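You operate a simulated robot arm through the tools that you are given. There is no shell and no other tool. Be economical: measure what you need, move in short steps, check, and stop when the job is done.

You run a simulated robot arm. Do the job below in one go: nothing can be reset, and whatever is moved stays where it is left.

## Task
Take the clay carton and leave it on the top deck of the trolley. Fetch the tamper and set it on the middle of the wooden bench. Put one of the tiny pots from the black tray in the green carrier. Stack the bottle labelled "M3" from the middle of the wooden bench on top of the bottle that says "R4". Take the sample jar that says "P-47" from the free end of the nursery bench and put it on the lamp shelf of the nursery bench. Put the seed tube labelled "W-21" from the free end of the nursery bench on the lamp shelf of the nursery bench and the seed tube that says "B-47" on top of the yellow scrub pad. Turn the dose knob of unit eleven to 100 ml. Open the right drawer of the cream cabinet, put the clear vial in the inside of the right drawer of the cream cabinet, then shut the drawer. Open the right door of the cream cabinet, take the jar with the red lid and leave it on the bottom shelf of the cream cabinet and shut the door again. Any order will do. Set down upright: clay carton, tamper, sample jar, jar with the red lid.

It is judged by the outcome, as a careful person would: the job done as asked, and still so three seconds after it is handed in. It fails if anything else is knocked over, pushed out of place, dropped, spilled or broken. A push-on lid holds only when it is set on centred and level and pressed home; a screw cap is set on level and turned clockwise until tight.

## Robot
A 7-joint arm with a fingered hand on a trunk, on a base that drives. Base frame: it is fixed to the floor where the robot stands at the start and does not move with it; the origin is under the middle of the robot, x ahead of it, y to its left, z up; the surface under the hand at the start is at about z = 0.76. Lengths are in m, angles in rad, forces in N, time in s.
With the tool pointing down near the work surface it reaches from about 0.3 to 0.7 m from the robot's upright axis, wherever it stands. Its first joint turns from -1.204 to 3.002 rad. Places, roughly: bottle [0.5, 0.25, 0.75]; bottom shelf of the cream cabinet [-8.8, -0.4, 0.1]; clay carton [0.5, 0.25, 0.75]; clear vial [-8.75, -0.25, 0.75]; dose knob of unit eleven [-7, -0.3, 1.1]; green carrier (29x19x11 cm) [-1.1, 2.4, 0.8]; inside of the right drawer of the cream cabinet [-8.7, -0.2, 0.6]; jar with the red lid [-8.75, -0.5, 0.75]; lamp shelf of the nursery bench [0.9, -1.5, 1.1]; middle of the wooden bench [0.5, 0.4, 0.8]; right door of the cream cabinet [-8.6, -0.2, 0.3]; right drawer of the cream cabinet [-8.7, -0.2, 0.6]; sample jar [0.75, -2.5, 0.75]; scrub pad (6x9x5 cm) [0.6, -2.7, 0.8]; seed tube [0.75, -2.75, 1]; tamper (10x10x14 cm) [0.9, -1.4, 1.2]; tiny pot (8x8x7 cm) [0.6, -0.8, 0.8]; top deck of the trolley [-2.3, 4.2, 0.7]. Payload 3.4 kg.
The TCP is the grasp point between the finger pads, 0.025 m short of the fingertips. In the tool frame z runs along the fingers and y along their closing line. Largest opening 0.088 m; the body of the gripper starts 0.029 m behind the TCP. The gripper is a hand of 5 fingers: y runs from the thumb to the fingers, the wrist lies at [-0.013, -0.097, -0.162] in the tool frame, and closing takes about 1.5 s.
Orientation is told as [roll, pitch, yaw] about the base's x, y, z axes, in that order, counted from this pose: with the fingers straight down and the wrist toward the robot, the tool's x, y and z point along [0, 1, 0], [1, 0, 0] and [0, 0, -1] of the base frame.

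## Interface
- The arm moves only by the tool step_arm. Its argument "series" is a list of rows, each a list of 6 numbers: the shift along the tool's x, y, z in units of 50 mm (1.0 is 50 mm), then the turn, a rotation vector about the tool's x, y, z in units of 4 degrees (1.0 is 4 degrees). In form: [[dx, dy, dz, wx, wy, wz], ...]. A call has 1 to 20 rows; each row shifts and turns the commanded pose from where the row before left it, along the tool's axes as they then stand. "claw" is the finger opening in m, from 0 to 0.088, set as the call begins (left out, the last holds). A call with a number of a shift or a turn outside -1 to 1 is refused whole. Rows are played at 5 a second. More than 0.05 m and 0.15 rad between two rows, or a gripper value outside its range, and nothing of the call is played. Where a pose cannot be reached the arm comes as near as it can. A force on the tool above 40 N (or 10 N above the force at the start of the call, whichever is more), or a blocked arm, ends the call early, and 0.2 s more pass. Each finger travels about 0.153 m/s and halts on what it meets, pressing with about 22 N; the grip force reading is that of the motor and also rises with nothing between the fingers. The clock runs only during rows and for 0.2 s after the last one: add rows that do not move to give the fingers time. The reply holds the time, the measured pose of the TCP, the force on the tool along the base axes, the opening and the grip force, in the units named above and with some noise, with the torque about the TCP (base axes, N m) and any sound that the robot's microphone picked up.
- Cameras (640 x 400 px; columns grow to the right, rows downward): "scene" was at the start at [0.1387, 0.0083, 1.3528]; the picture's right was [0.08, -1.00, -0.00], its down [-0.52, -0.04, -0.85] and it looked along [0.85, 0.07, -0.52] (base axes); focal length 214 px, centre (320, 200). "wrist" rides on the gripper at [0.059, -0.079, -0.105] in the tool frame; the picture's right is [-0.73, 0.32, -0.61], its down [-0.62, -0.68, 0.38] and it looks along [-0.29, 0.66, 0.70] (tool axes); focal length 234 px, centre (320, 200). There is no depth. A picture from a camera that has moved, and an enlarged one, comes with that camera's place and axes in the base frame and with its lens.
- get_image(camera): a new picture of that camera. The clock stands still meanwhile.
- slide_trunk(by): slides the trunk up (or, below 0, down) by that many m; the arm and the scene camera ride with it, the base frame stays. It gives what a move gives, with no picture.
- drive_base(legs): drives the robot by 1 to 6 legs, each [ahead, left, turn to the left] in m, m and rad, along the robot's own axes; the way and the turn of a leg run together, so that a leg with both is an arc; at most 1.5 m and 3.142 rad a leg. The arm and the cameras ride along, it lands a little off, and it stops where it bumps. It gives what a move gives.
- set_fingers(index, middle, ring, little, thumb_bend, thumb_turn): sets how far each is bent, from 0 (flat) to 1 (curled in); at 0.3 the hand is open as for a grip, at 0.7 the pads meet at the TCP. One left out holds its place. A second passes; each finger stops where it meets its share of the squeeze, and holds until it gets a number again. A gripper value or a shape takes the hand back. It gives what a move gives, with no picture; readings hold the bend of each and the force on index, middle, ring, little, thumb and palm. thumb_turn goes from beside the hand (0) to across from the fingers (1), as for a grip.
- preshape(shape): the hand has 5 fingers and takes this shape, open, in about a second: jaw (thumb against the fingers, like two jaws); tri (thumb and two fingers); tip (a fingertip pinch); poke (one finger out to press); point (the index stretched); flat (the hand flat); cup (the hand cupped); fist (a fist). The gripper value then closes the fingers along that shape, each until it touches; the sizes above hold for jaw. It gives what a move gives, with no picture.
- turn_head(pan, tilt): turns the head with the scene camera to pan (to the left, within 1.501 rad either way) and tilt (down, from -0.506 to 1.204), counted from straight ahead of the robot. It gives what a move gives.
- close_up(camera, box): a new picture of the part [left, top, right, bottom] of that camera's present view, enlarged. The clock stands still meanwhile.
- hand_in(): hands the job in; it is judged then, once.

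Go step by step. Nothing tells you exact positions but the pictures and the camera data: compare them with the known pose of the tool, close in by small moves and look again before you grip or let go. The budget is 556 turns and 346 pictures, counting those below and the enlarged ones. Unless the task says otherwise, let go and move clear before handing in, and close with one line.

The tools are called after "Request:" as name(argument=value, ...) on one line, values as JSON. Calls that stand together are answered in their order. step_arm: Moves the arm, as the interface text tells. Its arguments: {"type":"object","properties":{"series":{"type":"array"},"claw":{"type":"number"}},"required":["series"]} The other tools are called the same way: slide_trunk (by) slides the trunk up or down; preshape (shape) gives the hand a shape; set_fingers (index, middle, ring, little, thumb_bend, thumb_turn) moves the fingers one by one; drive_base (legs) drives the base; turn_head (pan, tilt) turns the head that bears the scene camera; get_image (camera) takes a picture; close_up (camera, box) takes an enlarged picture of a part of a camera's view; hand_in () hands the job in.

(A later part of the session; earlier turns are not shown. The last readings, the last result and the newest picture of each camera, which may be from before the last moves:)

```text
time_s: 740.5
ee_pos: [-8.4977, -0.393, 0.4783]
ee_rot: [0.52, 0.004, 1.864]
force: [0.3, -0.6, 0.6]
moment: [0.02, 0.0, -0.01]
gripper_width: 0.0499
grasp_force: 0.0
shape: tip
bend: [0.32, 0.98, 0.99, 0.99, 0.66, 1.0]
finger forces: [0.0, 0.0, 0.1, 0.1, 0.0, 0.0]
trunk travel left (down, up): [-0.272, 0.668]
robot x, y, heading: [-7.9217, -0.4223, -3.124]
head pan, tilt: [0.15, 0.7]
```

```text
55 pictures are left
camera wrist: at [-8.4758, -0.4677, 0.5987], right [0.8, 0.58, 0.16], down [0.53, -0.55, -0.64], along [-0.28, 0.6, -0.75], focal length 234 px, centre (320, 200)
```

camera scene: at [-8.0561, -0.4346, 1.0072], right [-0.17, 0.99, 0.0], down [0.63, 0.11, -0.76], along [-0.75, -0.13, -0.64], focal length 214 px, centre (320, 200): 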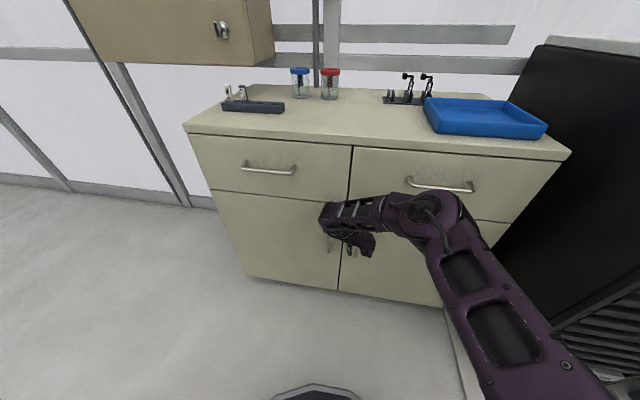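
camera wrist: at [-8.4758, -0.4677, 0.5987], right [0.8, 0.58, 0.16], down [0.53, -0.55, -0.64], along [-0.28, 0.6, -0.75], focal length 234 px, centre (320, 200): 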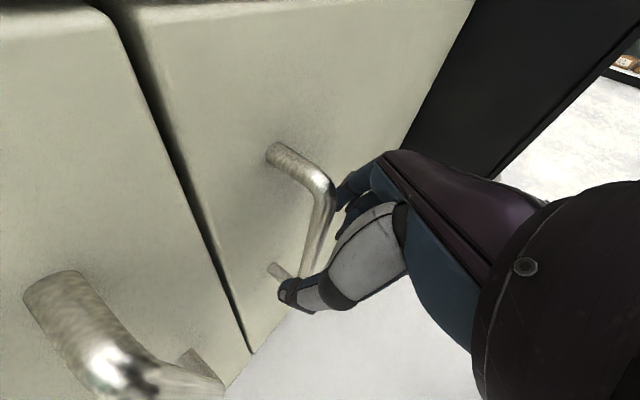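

The bar is between index and thumb. Pinch and pull.

Request:
step_arm(series=[[0, 0, 0, 0, 0, 0], [0, 0, 0, 0, 0, 0], [0, 0, 0, 0, 0, 0], [0, 0, 0, 0, 0, 0], [0, 0, 0, 0, 0, 0]], claw=0.0)

Request:
step_arm(series=[[-0.33, -0.1, -0.2, 0, 0, 0], [-0.4, -0.1, -0.24, 0, 0, 0], [0, 0, 0, 0, 0, 0]])

Request:
get_image(camera="wrist")

```text
time_s: 741.7
ee_pos: [-8.4984, -0.3936, 0.4778]
ee_rot: [0.52, 0.006, 1.863]
force: [-0.4, -1.3, -2.0]
moment: [-0.04, -0.01, 0.02]
gripper_width: 0.0054
grasp_force: 22.0
shape: tip
bend: [0.69, 1.0, 1.0, 1.0, 0.73, 1.0]
finger forces: [16.7, 0.0, 0.1, 0.1, 19.0, 0.0]
trunk travel left (down, up): [-0.272, 0.668]
robot x, y, heading: [-7.9234, -0.4181, -3.119]
head pan, tilt: [0.15, 0.7]
```

```text
time_s: 742.5
ee_pos: [-8.4535, -0.3912, 0.4798]
ee_rot: [0.519, 0.004, 1.865]
force: [-0.8, 0.7, 1.4]
moment: [-0.11, 0.17, -0.07]
gripper_width: 0.005
grasp_force: 21.8
shape: tip
bend: [0.72, 1.0, 1.0, 1.0, 0.75, 1.0]
finger forces: [12.6, 16.2, 0.1, 0.1, 0.0, 0.0]
trunk travel left (down, up): [-0.272, 0.668]
robot x, y, heading: [-7.9209, -0.4178, -3.123]
head pan, tilt: [0.15, 0.7]
```

```text
54 pictures are left
camera wrist: at [-8.431, -0.4649, 0.5999], right [0.8, 0.58, 0.16], down [0.53, -0.55, -0.64], along [-0.28, 0.6, -0.75], focal length 234 px, centre (320, 200)
```

wrist: 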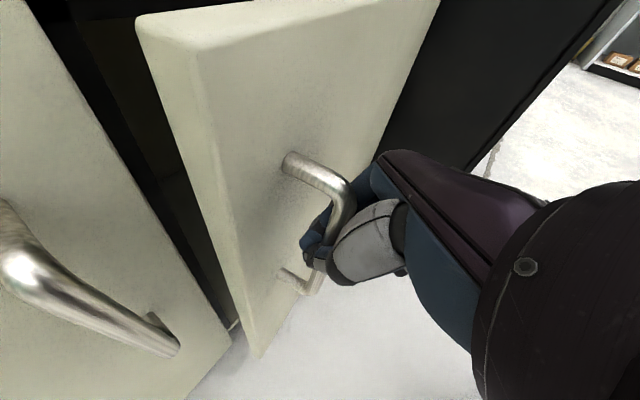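

The door is moving. Continue along its arc.

Request:
step_arm(series=[[-0.6, 0.04, -0.35, 0, 0, 0], [-0.6, 0.04, -0.35, 0, 0, 0], [-0.6, 0.05, -0.35, 0, 0, 0], [-0.62, 0.2, -0.36, 0, 0, 0], [-0.62, 0.2, -0.36, 0, 0, 0], [0, 0, 0, 0, 0, 0]])

Request:
get_image(camera="scene")

```text
time_s: 743.7
ee_pos: [-8.3161, -0.3386, 0.4962]
ee_rot: [0.51, 0.005, 1.849]
force: [-8.8, 12.9, -27.6]
moment: [-0.44, -0.04, 0.08]
gripper_width: 0.0063
grasp_force: 22.7
shape: tip
bend: [0.71, 0.98, 1.0, 1.0, 0.76, 1.0]
finger forces: [26.9, 13.9, 0.0, 0.1, 11.5, 0.1]
out of reach, approached as far as the arm can: row 4, 5
trunk travel left (down, up): [-0.272, 0.668]
robot x, y, heading: [-7.9228, -0.4165, -3.124]
head pan, tilt: [0.15, 0.7]
stopped in row 5: the force on the tool passed its limit at 44 N (the readings are from after the stop); the commanded pose is now the measured one
```

```text
53 pictures are left
camera scene: at [-8.0591, -0.4309, 1.0065], right [-0.17, 0.99, 0.0], down [0.64, 0.11, -0.76], along [-0.75, -0.13, -0.65], focal length 214 px, centre (320, 200)
```

scene: 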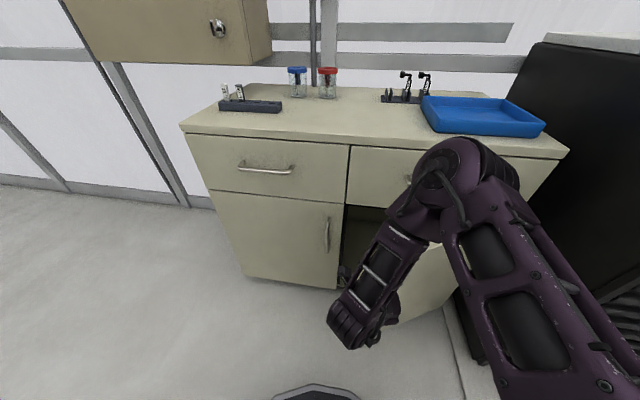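

Request:
step_arm(series=[[0, 0, 0, 0, 0, 0], [0, 0, 0, 0, 0, 0], [0, 0, 0, 0, 0, 0]], claw=0.06)

Request:
drive_base(legs=[[-0.15, 0, 0]])

Request:
get_image(camera="wrist")

Request:
get_image(camera="scene")

```text
time_s: 744.5
ee_pos: [-8.315, -0.3435, 0.5007]
ee_rot: [0.517, 0.0, 1.856]
force: [-0.1, -0.2, 0.1]
moment: [0.02, 0.01, 0.01]
gripper_width: 0.0596
grasp_force: 0.0
shape: tip
bend: [0.29, 0.98, 0.99, 0.99, 0.6, 1.0]
finger forces: [0.0, 0.1, 0.0, 0.0, 0.0, 0.0]
trunk travel left (down, up): [-0.272, 0.668]
robot x, y, heading: [-7.9236, -0.4209, -3.123]
head pan, tilt: [0.15, 0.7]
```

```text
time_s: 745.9
ee_pos: [-8.1706, -0.338, 0.5009]
ee_rot: [0.516, 0.002, 1.853]
force: [0.7, 0.9, 0.1]
moment: [0.03, -0.02, 0.01]
gripper_width: 0.0599
grasp_force: 0.1
shape: tip
bend: [0.29, 0.98, 0.99, 0.99, 0.6, 1.0]
finger forces: [0.0, 0.0, 0.1, 0.0, 0.0, 0.0]
trunk travel left (down, up): [-0.272, 0.668]
robot x, y, heading: [-7.7783, -0.4178, -3.124]
head pan, tilt: [0.15, 0.7]
```

```text
52 pictures are left
camera wrist: at [-8.1479, -0.4146, 0.6206], right [0.8, 0.57, 0.17], down [0.53, -0.56, -0.64], along [-0.27, 0.6, -0.75], focal length 234 px, centre (320, 200)
```

wrist: 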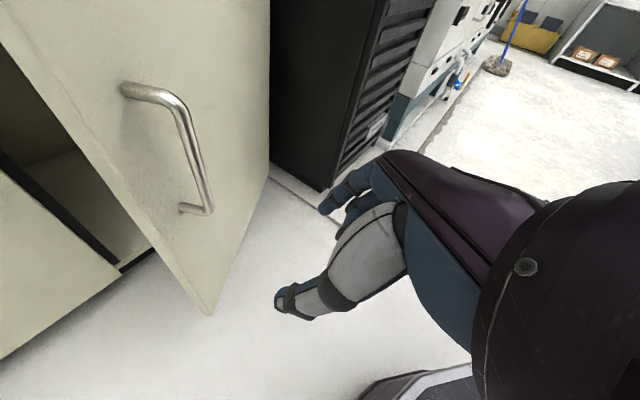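

```text
51 pictures are left
camera scene: at [-7.9102, -0.4304, 1.0073], right [-0.17, 0.99, 0.0], down [0.63, 0.11, -0.77], along [-0.75, -0.13, -0.64], focal length 214 px, centre (320, 200)
```

scene: 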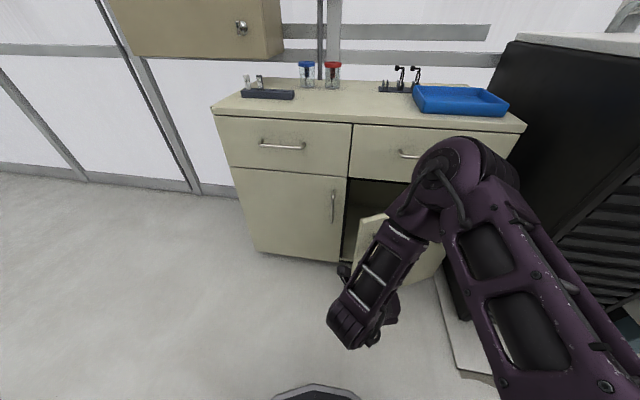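

Door is ~30° open. I'll make a fist, reach behind its free edge, and push it wider.

Request:
preshape(shape="fist")

Request:
step_arm(series=[[0.19, -0.72, 0.11, 0, 0, 0], [0.19, -0.72, 0.11, 0, 0, 0], [0.19, -0.72, 0.11, 0, 0, 0], [0.19, -0.72, 0.11, 0, 0, 0], [0.64, 0.22, 0.37, 0, 0, 0], [0.64, 0.22, 0.37, 0, 0, 0], [0.64, 0.22, 0.37, 0, 0, 0], [0.64, 0.22, 0.37, 0, 0, 0], [0.64, 0.22, 0.37, 0, 0, 0], [0.64, 0.22, 0.37, 0, 0, 0], [0, 0, 0, 0, 0, 0]])

Request:
get_image(camera="wrist")

Request:
get_image(camera="scene")

```text
time_s: 746.8
ee_pos: [-8.1692, -0.3396, 0.5004]
ee_rot: [0.518, 0.001, 1.853]
force: [-0.3, 0.6, 0.0]
moment: [0.02, -0.01, 0.01]
gripper_width: 0.0001
grasp_force: 0.1
shape: fist
bend: [1.0, 1.0, 1.0, 1.0, 0.86, 0.85]
finger forces: [0.1, 0.0, 0.0, 0.0, 0.1, 0.1]
trunk travel left (down, up): [-0.272, 0.668]
robot x, y, heading: [-7.7745, -0.4183, -3.122]
head pan, tilt: [0.15, 0.7]
```

```text
time_s: 749.2
ee_pos: [-8.403, -0.4845, 0.5015]
ee_rot: [0.515, 0.001, 1.856]
force: [0.4, -0.2, 0.0]
moment: [0.01, 0.01, 0.02]
gripper_width: 0.0
grasp_force: 0.0
shape: fist
bend: [1.0, 1.0, 1.0, 1.0, 0.86, 0.85]
finger forces: [0.1, 0.0, 0.0, 0.0, 0.0, 0.0]
out of reach, approached as far as the arm can: row 4
trunk travel left (down, up): [-0.272, 0.668]
robot x, y, heading: [-7.7744, -0.4159, -3.123]
head pan, tilt: [0.15, 0.7]
```

```text
50 pictures are left
camera wrist: at [-8.3822, -0.56, 0.6204], right [0.8, 0.57, 0.17], down [0.53, -0.56, -0.64], along [-0.27, 0.6, -0.75], focal length 234 px, centre (320, 200)
```

wrist: 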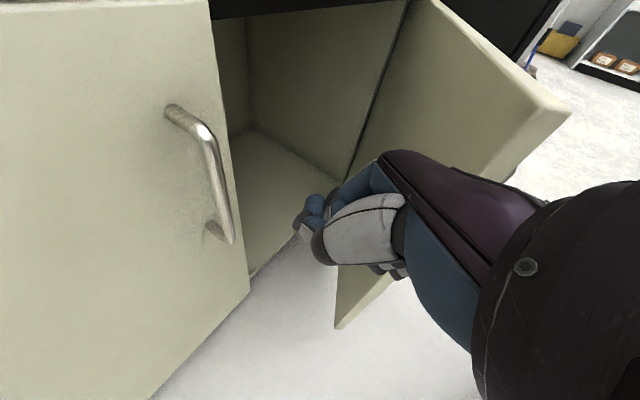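

```text
49 pictures are left
camera scene: at [-7.9106, -0.4305, 1.0072], right [-0.17, 0.99, 0.0], down [0.64, 0.11, -0.76], along [-0.75, -0.13, -0.64], focal length 214 px, centre (320, 200)
```

scene: 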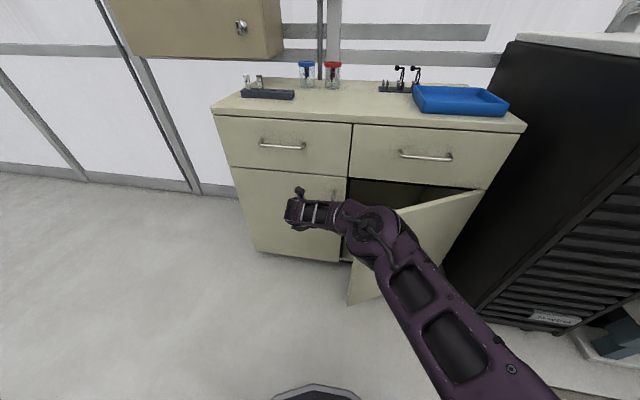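

Request:
step_arm(series=[[-0.5, 0.71, -0.29, 0, 0, 0], [-0.5, 0.71, -0.29, 0, 0, 0], [-0.5, 0.71, -0.29, 0, 0, 0], [-0.5, 0.71, -0.29, 0, 0, 0], [-0.63, 0.51, -0.36, 0, 0, 0], [-0.63, 0.51, -0.36, 0, 0, 0], [-0.63, 0.51, -0.36, 0, 0, 0], [0, 0, 0, 0, 0, 0]])

Request:
get_image(camera="scene")

```text
time_s: 749.8
ee_pos: [-8.3707, -0.4272, 0.4978]
ee_rot: [0.511, 0.019, 1.871]
force: [0.4, 0.2, -0.7]
moment: [-0.02, 0.01, -0.02]
gripper_width: 0.0
grasp_force: 0.0
shape: fist
bend: [1.0, 1.0, 1.0, 1.0, 0.86, 0.85]
finger forces: [0.0, 0.0, 0.0, 0.0, 0.0, 0.0]
trunk travel left (down, up): [-0.272, 0.668]
robot x, y, heading: [-7.7775, -0.4187, -3.123]
head pan, tilt: [0.15, 0.7]
stopped in row 2: the force on the tool passed its limit at 56 N (the readings are from after the stop); the commanded pose is now the measured one
```

```text
48 pictures are left
camera scene: at [-7.9113, -0.4302, 1.0071], right [-0.17, 0.99, 0.0], down [0.64, 0.11, -0.76], along [-0.75, -0.13, -0.64], focal length 214 px, centre (320, 200)
```

scene: 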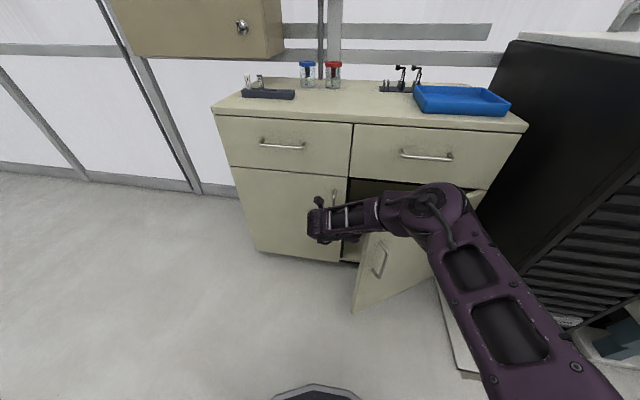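

Request:
step_arm(series=[[-0.2, 0.28, -0.12, 0, 0, 0], [-0.2, 0.28, -0.12, 0, 0, 0], [-0.2, 0.28, -0.12, 0, 0, 0], [-0.2, 0.28, -0.12, 0, 0, 0], [-0.25, 0.25, -0.14, 0, 0, 0], [-0.25, 0.25, -0.14, 0, 0, 0], [-0.25, 0.25, -0.14, 0, 0, 0], [-0.25, 0.25, -0.14, 0, 0, 0], [-0.25, 0.25, -0.14, 0, 0, 0], [-0.25, 0.25, -0.14, 0, 0, 0], [-0.25, 0.25, -0.14, 0, 0, 0], [-0.25, 0.25, -0.14, 0, 0, 0], [0, 0, 0, 0, 0, 0]])

Request:
get_image(camera="scene")

```text
time_s: 752.6
ee_pos: [-8.2637, -0.2319, 0.4954]
ee_rot: [0.512, 0.019, 1.874]
force: [-0.1, -0.1, -0.3]
moment: [0.0, 0.05, -0.01]
gripper_width: 0.0002
grasp_force: 0.0
shape: fist
bend: [1.0, 1.0, 1.0, 1.0, 0.86, 0.85]
finger forces: [0.0, 0.0, 0.1, 0.0, 0.0, 0.1]
trunk travel left (down, up): [-0.272, 0.668]
robot x, y, heading: [-7.7772, -0.4148, -3.122]
head pan, tilt: [0.15, 0.7]
```

```text
47 pictures are left
camera scene: at [-7.9104, -0.431, 1.0072], right [-0.17, 0.99, 0.0], down [0.63, 0.11, -0.76], along [-0.75, -0.13, -0.64], focal length 214 px, centre (320, 200)
```

scene: 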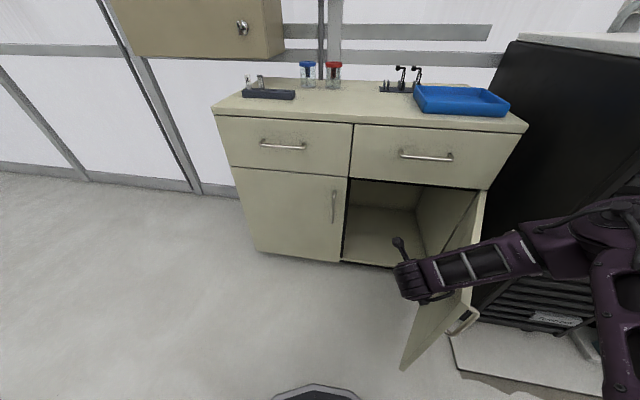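

Request:
step_arm(series=[[-0.15, 0.3, -0.1, 0, 0, 0], [-0.15, 0.3, -0.1, 0, 0, 0], [-0.15, 0.3, -0.1, 0, 0, 0], [-0.15, 0.3, -0.1, 0, 0, 0], [-0.15, 0.3, -0.1, 0, 0, 0], [-0.15, 0.3, -0.1, 0, 0, 0], [0, 0, 0, 0, 0, 0]])

Request:
get_image(camera="scene")

```text
time_s: 754.2
ee_pos: [-8.2375, -0.1279, 0.4985]
ee_rot: [0.514, 0.018, 1.871]
force: [0.2, 0.1, -0.3]
moment: [0.02, 0.0, -0.01]
gripper_width: 0.0001
grasp_force: 0.0
shape: fist
bend: [1.0, 1.0, 1.0, 1.0, 0.86, 0.85]
finger forces: [0.0, 0.1, 0.0, 0.0, 0.0, 0.0]
trunk travel left (down, up): [-0.272, 0.668]
robot x, y, heading: [-7.7736, -0.4158, -3.12]
head pan, tilt: [0.15, 0.7]
```

```text
46 pictures are left
camera scene: at [-7.9103, -0.4309, 1.0072], right [-0.17, 0.99, 0.0], down [0.63, 0.11, -0.77], along [-0.75, -0.13, -0.64], focal length 214 px, centre (320, 200)
```

scene: 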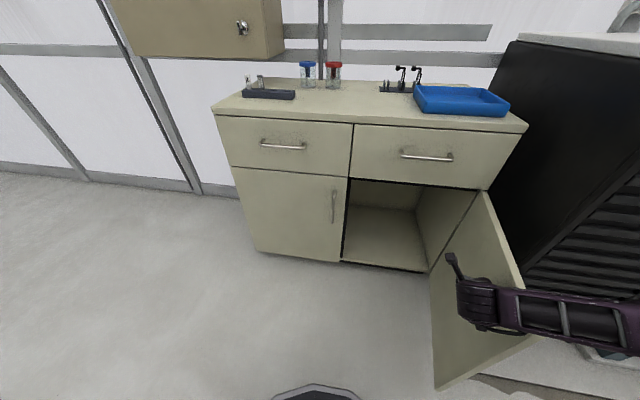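

The door stands open ~90°. Move the hand away, straighten it, raise the trunk, and approach the red-lidded jar.

Request:
step_arm(series=[[0, -0.8, 0, 0, 0, 0], [0, -0.8, 0, 0, 0, 0], [0, -0.8, 0, 0, 0, 0], [0, -0.8, 0, 0, -1, 0], [0, 0, 0, 0, -1, 0], [0, 0, 0, 0, -1, 0], [0, 0, 0, 0, -1, -1], [0, 0, 0, 0, -1, -1], [0, 0, 0, 0, -1, -1], [0, 0, 0, 0, -1, -0.5], [0, 0, 0, 0, -0.35, 0], [0, 0, 0, 0, 0, 0]])

Request:
preshape(shape="jaw")

Request:
slide_trunk(by=0.36)

Request:
drive_base(legs=[[0, 0.08, 0], [0.42, 0, 0]])

Request:
get_image(camera="scene")

Request:
get_image(camera="wrist")

```text
time_s: 756.8
ee_pos: [-8.2244, -0.2788, 0.502]
ee_rot: [-0.003, -0.025, 2.112]
force: [0.4, 0.2, -1.6]
moment: [0.02, 0.03, 0.02]
gripper_width: 0.0001
grasp_force: 0.2
shape: fist
bend: [1.0, 1.0, 1.0, 1.0, 0.86, 0.85]
finger forces: [0.0, 0.0, 0.0, 0.1, 0.0, 0.0]
out of reach, approached as far as the arm can: row 2, 3
trunk travel left (down, up): [-0.272, 0.668]
robot x, y, heading: [-7.7739, -0.4181, -3.122]
head pan, tilt: [0.15, 0.7]
```

```text
time_s: 757.7
ee_pos: [-8.2258, -0.2794, 0.5007]
ee_rot: [-0.002, -0.025, 2.11]
force: [-0.1, 0.5, 0.0]
moment: [0.0, 0.02, -0.01]
gripper_width: 0.0877
grasp_force: 0.0
shape: jaw
bend: [0.3, 0.3, 0.3, 0.3, 0.3, 0.97]
finger forces: [0.1, 0.1, 0.0, 0.0, 0.1, 0.0]
trunk travel left (down, up): [-0.272, 0.668]
robot x, y, heading: [-7.776, -0.4215, -3.117]
head pan, tilt: [0.15, 0.7]
```

```text
time_s: 761.2
ee_pos: [-8.2237, -0.2797, 0.8618]
ee_rot: [-0.004, -0.025, 2.112]
force: [0.6, 0.5, 1.0]
moment: [0.01, 0.05, -0.01]
gripper_width: 0.0873
grasp_force: 0.0
shape: jaw
bend: [0.3, 0.3, 0.3, 0.3, 0.3, 0.97]
finger forces: [0.0, 0.1, 0.0, 0.0, 0.0, 0.0]
trunk travel left (down, up): [-0.632, 0.308]
robot x, y, heading: [-7.7746, -0.4198, -3.117]
head pan, tilt: [0.15, 0.7]
```

```text
time_s: 764.4
ee_pos: [-8.6479, -0.3724, 0.8624]
ee_rot: [-0.004, -0.026, 2.121]
force: [-0.6, 0.2, -0.3]
moment: [-0.02, -0.02, 0.0]
gripper_width: 0.0876
grasp_force: 0.0
shape: jaw
bend: [0.3, 0.3, 0.3, 0.3, 0.3, 0.97]
finger forces: [0.0, 0.0, 0.0, 0.0, 0.0, 0.0]
trunk travel left (down, up): [-0.632, 0.308]
robot x, y, heading: [-8.1999, -0.5076, -3.113]
head pan, tilt: [0.15, 0.7]
```

```text
45 pictures are left
camera scene: at [-8.3326, -0.5212, 1.3672], right [-0.18, 0.98, 0.0], down [0.63, 0.11, -0.76], along [-0.75, -0.14, -0.64], focal length 214 px, centre (320, 200)
```

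scene: 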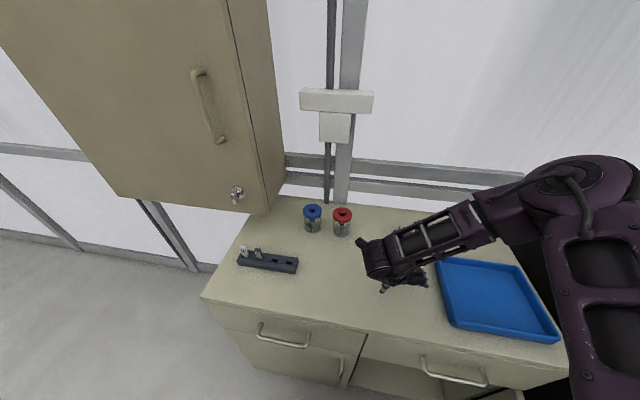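

```text
44 pictures are left
camera wrist: at [-8.6563, -0.4727, 0.9646], right [0.46, 0.64, 0.62], down [0.88, -0.25, -0.4], along [-0.1, 0.73, -0.68], focal length 234 px, centre (320, 200)
```

wrist: 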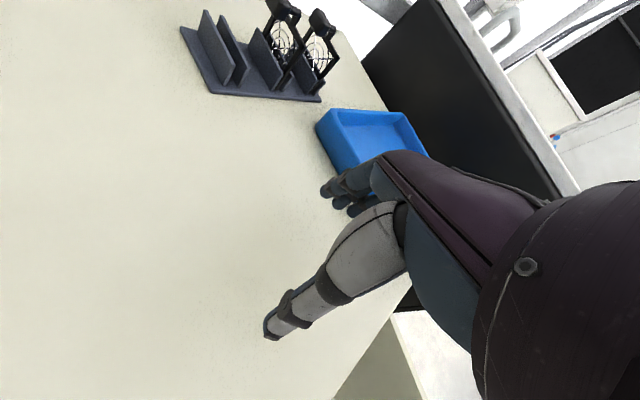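

Request:
step_arm(series=[[0, 0, -0.8, 0, 0, 0], [0, 0, -0.8, 0, 0, 0], [0, 0, -0.7, 0, 0, 0], [0.863, -0.134, 0, 0.35, 0, 0], [0.863, -0.134, 0, 0, 0, 0], [0.863, -0.134, 0, 0, 0, 0], [0.863, -0.134, 0, 0, 0, 0], [0.863, -0.134, 0, 0, 0, 0], [0.863, -0.134, 0, 0, 0, 0], [0, 0, 0, 0, 0, 0]])

Request:
get_image(camera="wrist")

Request:
close_up(camera="scene", box=[260, 140, 440, 280])

```text
time_s: 766.6
ee_pos: [-8.8339, -0.5353, 0.9747]
ee_rot: [0.001, 0.001, 2.124]
force: [0.2, 0.3, 0.4]
moment: [-0.04, 0.02, -0.02]
gripper_width: 0.0876
grasp_force: 0.1
shape: jaw
bend: [0.3, 0.3, 0.3, 0.3, 0.3, 0.97]
finger forces: [0.0, 0.0, 0.0, 0.0, 0.0, 0.1]
out of reach, approached as far as the arm can: row 9
trunk travel left (down, up): [-0.632, 0.308]
robot x, y, heading: [-8.1976, -0.5064, -3.114]
head pan, tilt: [0.15, 0.7]
```

```text
43 pictures are left
camera wrist: at [-8.8434, -0.6333, 1.0791], right [0.45, 0.66, 0.61], down [0.89, -0.25, -0.38], along [-0.1, 0.71, -0.7], focal length 234 px, centre (320, 200)
```

wrist: 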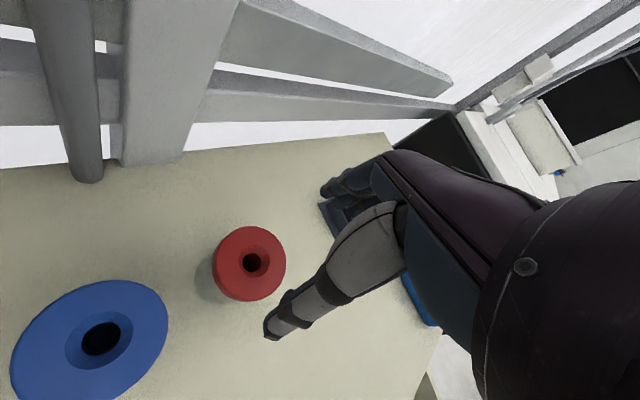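

```text
2.86 times, centred on (350, 210) of scene
camera zoom: at [-8.332, -0.5202, 1.3673], right [-0.18, 0.98, 0.0], down [0.63, 0.11, -0.77], along [-0.75, -0.14, -0.64], focal length 613 px, centre (234, 171)
```

zoom: 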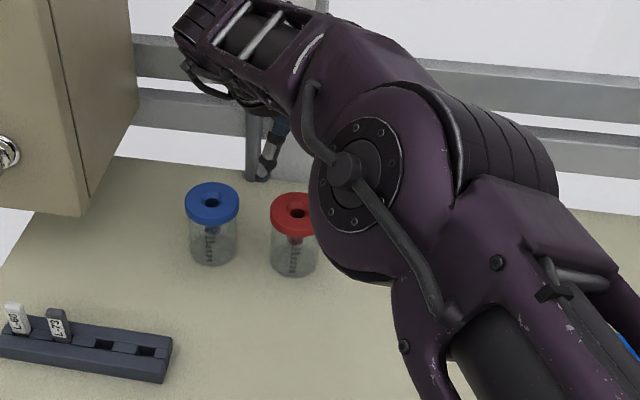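

Request:
drive_base(legs=[[0.03, 0, 0]])

Request:
set_fingers(index=0.22, middle=0.22, ring=0.22, little=0.22, thumb_bend=0.2, thumb_turn=1)

Request:
step_arm(series=[[-0.25, -0.35, 0.3, 0, 0, 0], [0, 0, 0.3, 0, 0, 0], [0, 0, 0, 0, 0, 0]])

Request:
get_image(camera="wrist")

```text
time_s: 767.5
ee_pos: [-8.8646, -0.5369, 0.9739]
ee_rot: [0.001, 0.001, 2.122]
force: [-0.5, -0.1, 0.1]
moment: [-0.02, 0.0, 0.0]
gripper_width: 0.0881
grasp_force: 0.1
shape: jaw
bend: [0.3, 0.3, 0.3, 0.3, 0.3, 0.97]
finger forces: [0.1, 0.0, 0.0, 0.1, 0.0, 0.0]
trunk travel left (down, up): [-0.632, 0.308]
robot x, y, heading: [-8.2251, -0.5057, -3.116]
head pan, tilt: [0.15, 0.7]
```

```text
time_s: 768.5
ee_pos: [-8.8636, -0.5368, 0.9748]
ee_rot: [0.0, -0.001, 2.122]
force: [-0.2, 0.1, 0.6]
moment: [-0.01, -0.02, 0.0]
gripper_width: 0.101
grasp_force: 0.2
shape: fingers
bend: [0.22, 0.22, 0.22, 0.22, 0.2, 0.97]
finger forces: [0.0, 0.1, 0.1, 0.1, 0.0, 0.1]
trunk travel left (down, up): [-0.632, 0.308]
robot x, y, heading: [-8.2295, -0.5086, -3.114]
head pan, tilt: [0.15, 0.7]
```

```text
time_s: 769.2
ee_pos: [-8.845, -0.5434, 0.9457]
ee_rot: [0.001, 0.002, 2.122]
force: [0.7, 0.1, -0.4]
moment: [0.01, 0.01, -0.05]
gripper_width: 0.1012
grasp_force: 0.0
shape: fingers
bend: [0.22, 0.22, 0.22, 0.22, 0.2, 0.97]
finger forces: [0.1, 0.0, 0.0, 0.0, 0.1, 0.0]
trunk travel left (down, up): [-0.632, 0.308]
robot x, y, heading: [-8.2308, -0.5053, -3.112]
head pan, tilt: [0.15, 0.7]
```

```text
41 pictures are left
camera wrist: at [-8.8537, -0.6425, 1.0501], right [0.45, 0.66, 0.61], down [0.89, -0.25, -0.38], along [-0.1, 0.71, -0.7], focal length 234 px, centre (320, 200)
```

wrist: 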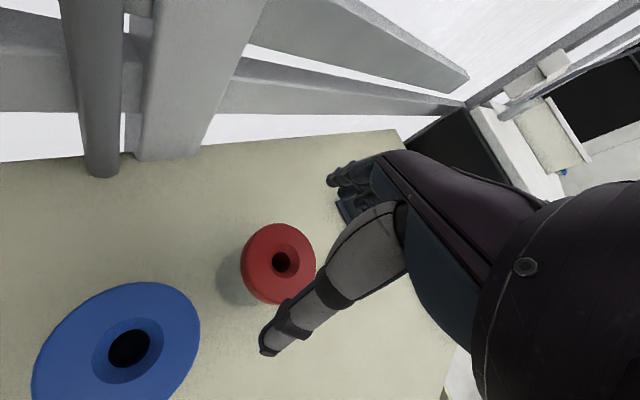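

Request:
step_arm(series=[[0, 0, 0.5, 0, 0, 0], [0, 0, 0.5, 0, 0, 0], [0, 0, 0.4, 0, 0, 0], [0, 0, 0.2, 0, 0, 0], [0, 0, 0, 0, 0, 0]])

Request:
get_image(camera="wrist")

```text
time_s: 770.5
ee_pos: [-8.845, -0.5452, 0.8646]
ee_rot: [0.002, 0.0, 2.124]
force: [0.2, 0.0, -0.8]
moment: [-0.01, -0.02, 0.02]
gripper_width: 0.1012
grasp_force: 0.0
shape: fingers
bend: [0.22, 0.22, 0.22, 0.22, 0.2, 0.97]
finger forces: [0.1, 0.0, 0.1, 0.1, 0.0, 0.1]
trunk travel left (down, up): [-0.632, 0.308]
robot x, y, heading: [-8.2284, -0.5071, -3.113]
head pan, tilt: [0.15, 0.7]
```

```text
40 pictures are left
camera wrist: at [-8.8542, -0.6443, 0.9692], right [0.45, 0.66, 0.61], down [0.89, -0.25, -0.38], along [-0.1, 0.71, -0.7], focal length 234 px, centre (320, 200)
```

wrist: 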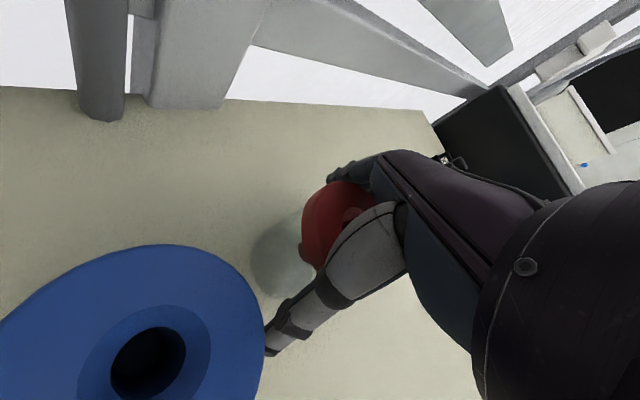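

Well placed around the jar. Close.

Request:
set_fingers(index=0.6, middle=0.6, ring=0.6, little=0.6, thumb_bend=0.6)

Request:
step_arm(series=[[0, 0, -0.15, 0, 0, 0], [0, 0, -0.25, 0, 0, 0], [0, 0, -0.3, 0, 0, 0], [0, 0, 0, 0, 0, 0]])

Request:
get_image(camera="wrist")

```text
time_s: 771.5
ee_pos: [-8.8445, -0.5458, 0.865]
ee_rot: [0.002, 0.001, 2.122]
force: [-0.5, 0.1, 4.5]
moment: [0.2, 0.09, 0.01]
gripper_width: 0.0497
grasp_force: 24.9
shape: fingers
bend: [0.48, 0.51, 0.53, 0.6, 0.51, 0.99]
finger forces: [13.3, 6.9, 4.3, 0.0, 25.3, 0.0]
trunk travel left (down, up): [-0.632, 0.308]
robot x, y, heading: [-8.2264, -0.5088, -3.112]
head pan, tilt: [0.15, 0.7]
```

```text
time_s: 772.5
ee_pos: [-8.8459, -0.5464, 0.9003]
ee_rot: [0.002, 0.0, 2.124]
force: [-0.3, -0.6, -0.1]
moment: [-0.03, 0.0, 0.01]
gripper_width: 0.0496
grasp_force: 23.6
shape: fingers
bend: [0.48, 0.51, 0.53, 0.6, 0.51, 0.99]
finger forces: [12.4, 6.3, 4.1, 0.0, 25.0, 0.0]
trunk travel left (down, up): [-0.632, 0.308]
robot x, y, heading: [-8.2252, -0.5082, -3.115]
head pan, tilt: [0.15, 0.7]
```

```text
39 pictures are left
camera wrist: at [-8.8547, -0.6434, 1.0045], right [0.45, 0.66, 0.61], down [0.89, -0.25, -0.38], along [-0.1, 0.71, -0.7], focal length 234 px, centre (320, 200)
```

wrist: 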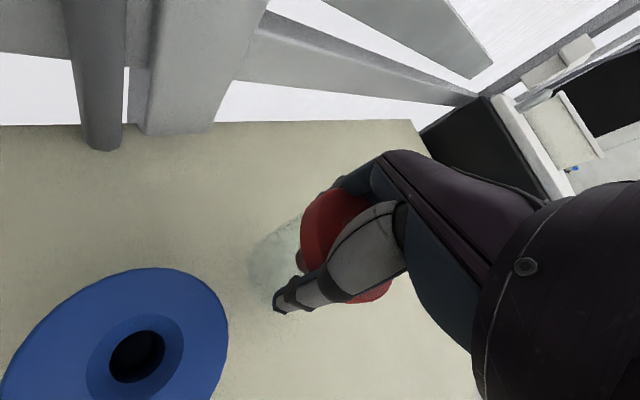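

Request:
close_up(camera="wrist", box=[220, 160, 400, 330])

Request:
close_up(camera="scene", box=[280, 140, 420, 260])

```text
2.35 times, centred on (310, 245) of wrist
camera zoom: at [-8.8547, -0.6434, 1.0045], right [0.45, 0.66, 0.61], down [0.89, -0.25, -0.38], along [-0.1, 0.71, -0.7], focal length 551 px, centre (344, 94)
```

zoom: 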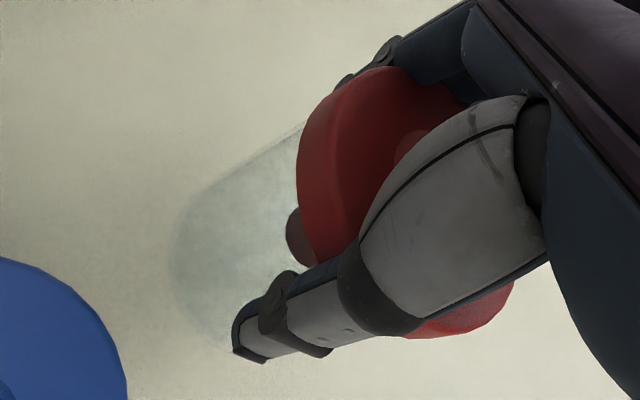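

```text
3.33 times, centred on (350, 200) of scene
camera zoom: at [-8.3624, -0.5223, 1.3672], right [-0.18, 0.98, 0.0], down [0.63, 0.11, -0.76], along [-0.75, -0.14, -0.64], focal length 715 px, centre (220, 200)
```

zoom: 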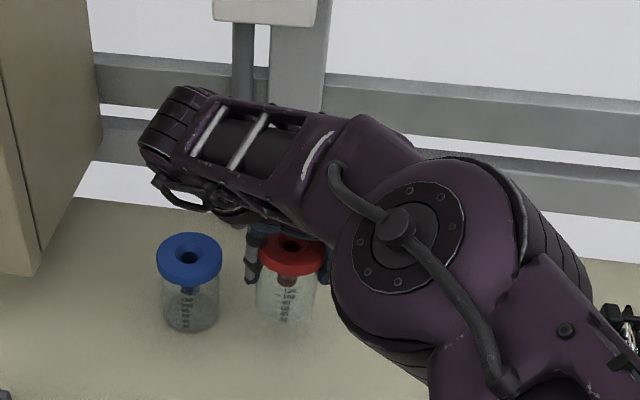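

The jar lifts with its lid. Raise it, back out, shift right, and lower the trunk to reach the bottom shelf.

Request:
step_arm(series=[[0, 0, -0.6, 0, 0, 0], [0, 0, -0.6, 0, 0, 0], [0, 0, 0, 0, 0, 0]])

Request:
drive_base(legs=[[-0.45, 0, 0], [0, -0.26, 0]])

Request:
slide_trunk(by=-0.4)

Request:
slide_trunk(by=-0.2)

Request:
get_image(camera="scene")

Request:
get_image(camera="wrist")

```text
time_s: 773.2
ee_pos: [-8.8462, -0.5475, 0.9613]
ee_rot: [-0.001, 0.0, 2.127]
force: [-1.4, -0.4, -0.8]
moment: [-0.01, 0.0, 0.02]
gripper_width: 0.0496
grasp_force: 23.8
shape: fingers
bend: [0.48, 0.51, 0.53, 0.6, 0.51, 0.99]
finger forces: [12.4, 6.3, 4.1, 0.1, 24.9, 0.0]
trunk travel left (down, up): [-0.632, 0.308]
robot x, y, heading: [-8.2258, -0.5025, -3.116]
head pan, tilt: [0.15, 0.7]
```

```text
time_s: 777.4
ee_pos: [-8.4065, -0.2762, 0.9617]
ee_rot: [0.003, 0.0, 2.123]
force: [0.0, 0.0, -0.1]
moment: [-0.03, 0.01, 0.02]
gripper_width: 0.0498
grasp_force: 23.6
shape: fingers
bend: [0.48, 0.51, 0.53, 0.6, 0.51, 0.99]
finger forces: [12.5, 6.3, 3.9, 0.0, 24.8, 0.0]
trunk travel left (down, up): [-0.632, 0.308]
robot x, y, heading: [-7.789, -0.2366, -3.111]
head pan, tilt: [0.15, 0.7]
```

```text
time_s: 781.2
ee_pos: [-8.4067, -0.2774, 0.5604]
ee_rot: [0.003, -0.001, 2.123]
force: [0.4, -0.2, -0.2]
moment: [-0.03, 0.0, 0.0]
gripper_width: 0.0496
grasp_force: 23.5
shape: fingers
bend: [0.48, 0.51, 0.53, 0.6, 0.51, 0.99]
finger forces: [12.4, 6.3, 4.0, 0.1, 24.8, 0.0]
trunk travel left (down, up): [-0.232, 0.708]
robot x, y, heading: [-7.7904, -0.2391, -3.115]
head pan, tilt: [0.15, 0.7]
```

```text
time_s: 783.4
ee_pos: [-8.4076, -0.2778, 0.361]
ee_rot: [0.002, 0.0, 2.124]
force: [0.5, -0.1, -0.9]
moment: [0.03, 0.0, -0.04]
gripper_width: 0.0495
grasp_force: 23.1
shape: fingers
bend: [0.48, 0.51, 0.53, 0.6, 0.51, 0.99]
finger forces: [12.3, 6.3, 4.0, 0.1, 24.7, 0.0]
trunk travel left (down, up): [-0.032, 0.908]
robot x, y, heading: [-7.7883, -0.2409, -3.112]
head pan, tilt: [0.15, 0.7]
```

```text
36 pictures are left
camera scene: at [-7.9239, -0.2534, 0.7672], right [-0.18, 0.98, 0.0], down [0.63, 0.11, -0.76], along [-0.75, -0.13, -0.64], focal length 214 px, centre (320, 200)
```

scene: 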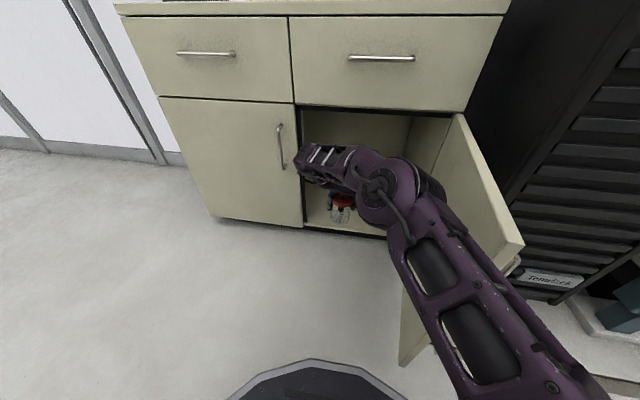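

```text
35 pictures are left
camera wrist: at [-8.4162, -0.375, 0.4662], right [0.45, 0.66, 0.61], down [0.89, -0.25, -0.38], along [-0.1, 0.71, -0.7], focal length 234 px, centre (320, 200)
```

wrist: 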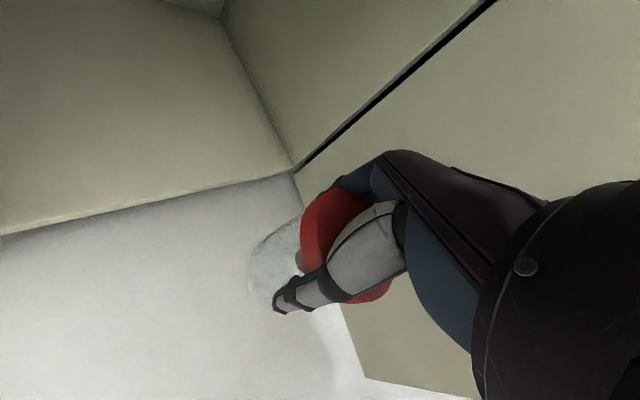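

Request:
drive_base(legs=[[0, 0.11, 0]])

Request:
step_arm(series=[[-0.42, 0.68, 0.3, 0, 0, 0], [-0.42, 0.68, 0.3, 0, 0, 0], [-0.42, 0.68, 0.3, 0, 0, 0], [-0.42, 0.68, 0.3, 0, 0, 0], [0, 0, 0, 0, 0, 0]])

Request:
get_image(camera="scene")

```text
time_s: 784.6
ee_pos: [-8.4037, -0.3879, 0.3615]
ee_rot: [0.001, 0.0, 2.122]
force: [-1.0, 0.0, -0.4]
moment: [-0.04, 0.02, -0.02]
gripper_width: 0.0494
grasp_force: 23.8
shape: fingers
bend: [0.48, 0.51, 0.53, 0.6, 0.51, 0.99]
finger forces: [12.5, 6.3, 4.0, 0.1, 24.8, 0.0]
trunk travel left (down, up): [-0.032, 0.908]
robot x, y, heading: [-7.7879, -0.3519, -3.114]
head pan, tilt: [0.15, 0.7]
```

```text
time_s: 785.8
ee_pos: [-8.4027, -0.2278, 0.302]
ee_rot: [0.002, 0.002, 2.121]
force: [-0.5, 0.1, -1.2]
moment: [-0.02, 0.03, 0.02]
gripper_width: 0.0496
grasp_force: 23.5
shape: fingers
bend: [0.49, 0.51, 0.53, 0.6, 0.51, 0.99]
finger forces: [12.2, 6.3, 4.0, 0.1, 24.1, 0.0]
trunk travel left (down, up): [-0.032, 0.908]
robot x, y, heading: [-7.7881, -0.3515, -3.115]
head pan, tilt: [0.15, 0.7]
```

```text
34 pictures are left
camera scene: at [-7.9209, -0.3642, 0.7672], right [-0.18, 0.98, 0.0], down [0.63, 0.11, -0.76], along [-0.75, -0.14, -0.64], focal length 214 px, centre (320, 200)
```

scene: 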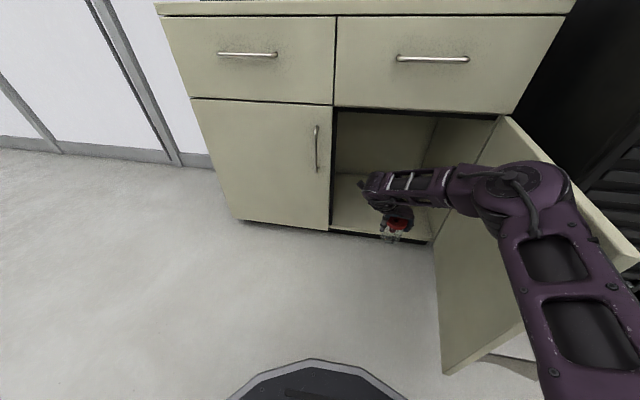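

Request:
step_arm(series=[[0.2, -0.34, 0.4, 0, 0, 0], [0.2, -0.34, 0.5, 0, 0, 0], [0, 0, 0.5, 0, 0, 0], [0, 0, 0.5, 0, 0, 0], [0, 0, 0, 0, 0, 0]])

Request:
drive_base(legs=[[0.1, 0, 0]])

Request:
get_image(camera="scene")

Request:
get_image(camera="wrist")

```text
time_s: 787.0
ee_pos: [-8.4024, -0.267, 0.2067]
ee_rot: [0.0, 0.001, 2.125]
force: [0.4, -0.1, -1.6]
moment: [0.0, 0.02, 0.0]
gripper_width: 0.0494
grasp_force: 23.0
shape: fingers
bend: [0.49, 0.51, 0.53, 0.6, 0.51, 0.99]
finger forces: [12.2, 6.2, 4.0, 0.1, 23.9, 0.0]
trunk travel left (down, up): [-0.032, 0.908]
robot x, y, heading: [-7.7845, -0.3483, -3.115]
head pan, tilt: [0.15, 0.7]
```

```text
time_s: 788.1
ee_pos: [-8.5033, -0.2708, 0.2061]
ee_rot: [0.002, -0.001, 2.122]
force: [0.1, 0.1, -1.4]
moment: [0.01, 0.0, 0.0]
gripper_width: 0.0491
grasp_force: 23.3
shape: fingers
bend: [0.49, 0.51, 0.53, 0.6, 0.51, 0.99]
finger forces: [12.2, 6.1, 4.1, 0.0, 23.9, 0.0]
trunk travel left (down, up): [-0.032, 0.908]
robot x, y, heading: [-7.8867, -0.3562, -3.115]
head pan, tilt: [0.15, 0.7]
```

```text
33 pictures are left
camera scene: at [-8.0218, -0.3671, 0.7672], right [-0.18, 0.98, 0.0], down [0.63, 0.11, -0.76], along [-0.75, -0.14, -0.64], focal length 214 px, centre (320, 200)
```

scene: 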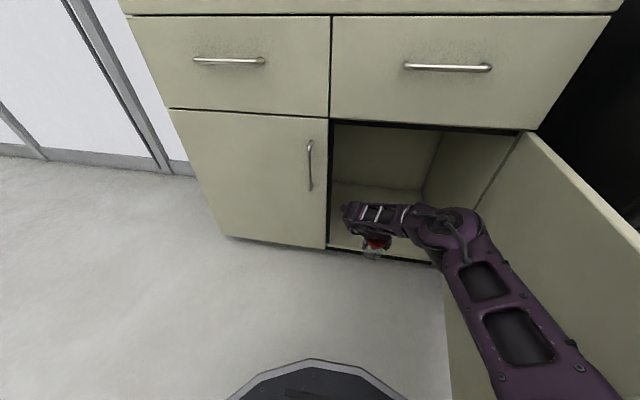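

```text
32 pictures are left
camera wrist: at [-8.5121, -0.3687, 0.3116], right [0.45, 0.66, 0.61], down [0.89, -0.25, -0.38], along [-0.1, 0.71, -0.7], focal length 234 px, centre (320, 200)
```

wrist: 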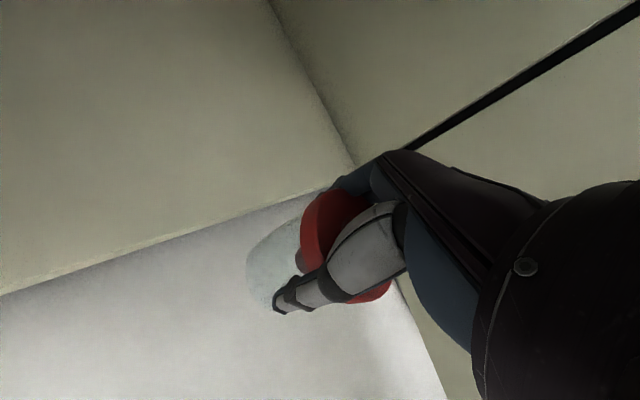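

Request:
drive_base(legs=[[0.13, 0, 0]])

Request:
get_image(camera="scene")

Request:
get_image(camera="wrist")

```text
time_s: 789.4
ee_pos: [-8.634, -0.2765, 0.2072]
ee_rot: [0.003, 0.0, 2.126]
force: [0.3, -1.0, -0.9]
moment: [0.02, 0.02, -0.03]
gripper_width: 0.0495
grasp_force: 23.5
shape: fingers
bend: [0.49, 0.51, 0.53, 0.6, 0.51, 0.99]
finger forces: [12.2, 6.2, 4.0, 0.1, 24.0, 0.0]
trunk travel left (down, up): [-0.032, 0.908]
robot x, y, heading: [-8.0205, -0.356, -3.109]
head pan, tilt: [0.15, 0.7]
```

```text
31 pictures are left
camera scene: at [-8.1523, -0.3713, 0.7672], right [-0.18, 0.98, 0.0], down [0.63, 0.12, -0.76], along [-0.75, -0.14, -0.64], focal length 214 px, centre (320, 200)
```

scene: 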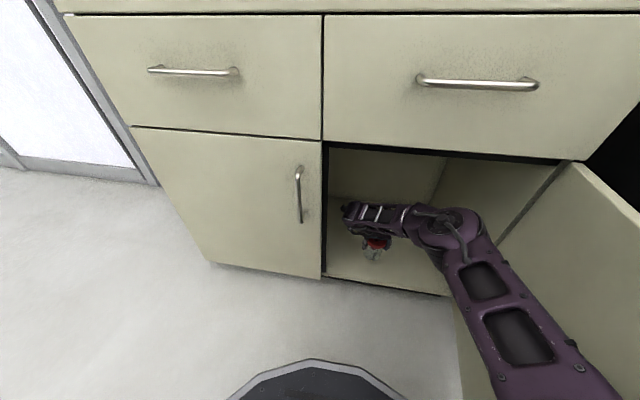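

```text
30 pictures are left
camera wrist: at [-8.6426, -0.3743, 0.3115], right [0.45, 0.66, 0.61], down [0.89, -0.25, -0.38], along [-0.1, 0.71, -0.7], focal length 234 px, centre (320, 200)
```

wrist: 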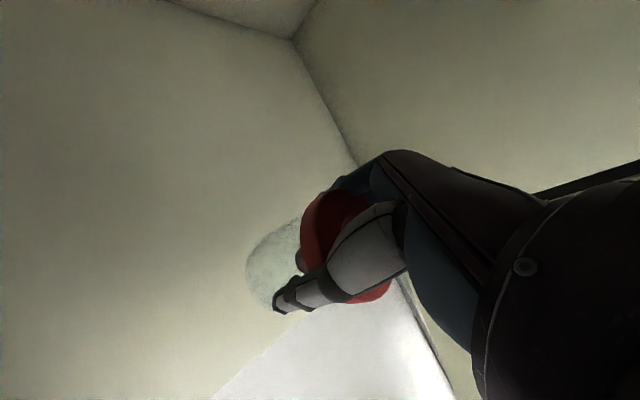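

Jar is over the shelf with margin. Lower to contact.

Request:
step_arm(series=[[0, 0, 0.3, 0, 0, 0], [0, 0, 0.15, 0, 0, 0], [0, 0, 0, 0, 0, 0]])

Request:
step_arm(series=[[0, 0, 0.1, 0, 0, 0], [0, 0, 0, 0, 0, 0]])

Request:
step_arm(series=[[0, 0, 0.08, 0, 0, 0], [0, 0, 0, 0, 0, 0]])

Request:
step_arm(series=[[0, 0, 0.08, 0, 0, 0], [0, 0, 0, 0, 0, 0]])

```text
time_s: 790.2
ee_pos: [-8.6333, -0.2766, 0.1844]
ee_rot: [0.002, 0.0, 2.126]
force: [-0.1, -0.1, -1.5]
moment: [0.02, 0.01, 0.02]
gripper_width: 0.0495
grasp_force: 23.6
shape: fingers
bend: [0.49, 0.51, 0.53, 0.6, 0.51, 0.99]
finger forces: [12.1, 6.1, 4.0, 0.0, 23.8, 0.0]
trunk travel left (down, up): [-0.032, 0.908]
robot x, y, heading: [-8.0179, -0.3572, -3.111]
head pan, tilt: [0.15, 0.7]
```

```text
time_s: 790.8
ee_pos: [-8.6335, -0.277, 0.1791]
ee_rot: [0.002, 0.0, 2.126]
force: [0.7, 0.6, -1.0]
moment: [-0.01, 0.04, 0.0]
gripper_width: 0.0494
grasp_force: 22.8
shape: fingers
bend: [0.49, 0.51, 0.53, 0.6, 0.51, 0.99]
finger forces: [12.2, 6.3, 3.9, 0.0, 23.8, 0.1]
trunk travel left (down, up): [-0.032, 0.908]
robot x, y, heading: [-8.0163, -0.358, -3.111]
head pan, tilt: [0.15, 0.7]
```

```text
time_s: 791.4
ee_pos: [-8.6345, -0.2755, 0.1756]
ee_rot: [0.001, 0.0, 2.125]
force: [-0.1, 0.8, -1.6]
moment: [0.02, 0.01, 0.02]
gripper_width: 0.0495
grasp_force: 23.3
shape: fingers
bend: [0.49, 0.51, 0.53, 0.6, 0.51, 0.99]
finger forces: [12.2, 6.2, 3.9, 0.1, 23.8, 0.0]
trunk travel left (down, up): [-0.032, 0.908]
robot x, y, heading: [-8.0168, -0.3577, -3.104]
head pan, tilt: [0.15, 0.7]
```

```text
time_s: 792.0
ee_pos: [-8.634, -0.2786, 0.1711]
ee_rot: [0.002, 0.002, 2.125]
force: [0.2, -0.2, 0.1]
moment: [0.0, 0.03, 0.02]
gripper_width: 0.0491
grasp_force: 23.1
shape: fingers
bend: [0.49, 0.51, 0.53, 0.6, 0.51, 0.99]
finger forces: [12.2, 6.1, 3.9, 0.0, 23.8, 0.0]
trunk travel left (down, up): [-0.032, 0.908]
robot x, y, heading: [-8.0204, -0.3572, -3.108]
head pan, tilt: [0.15, 0.7]
```

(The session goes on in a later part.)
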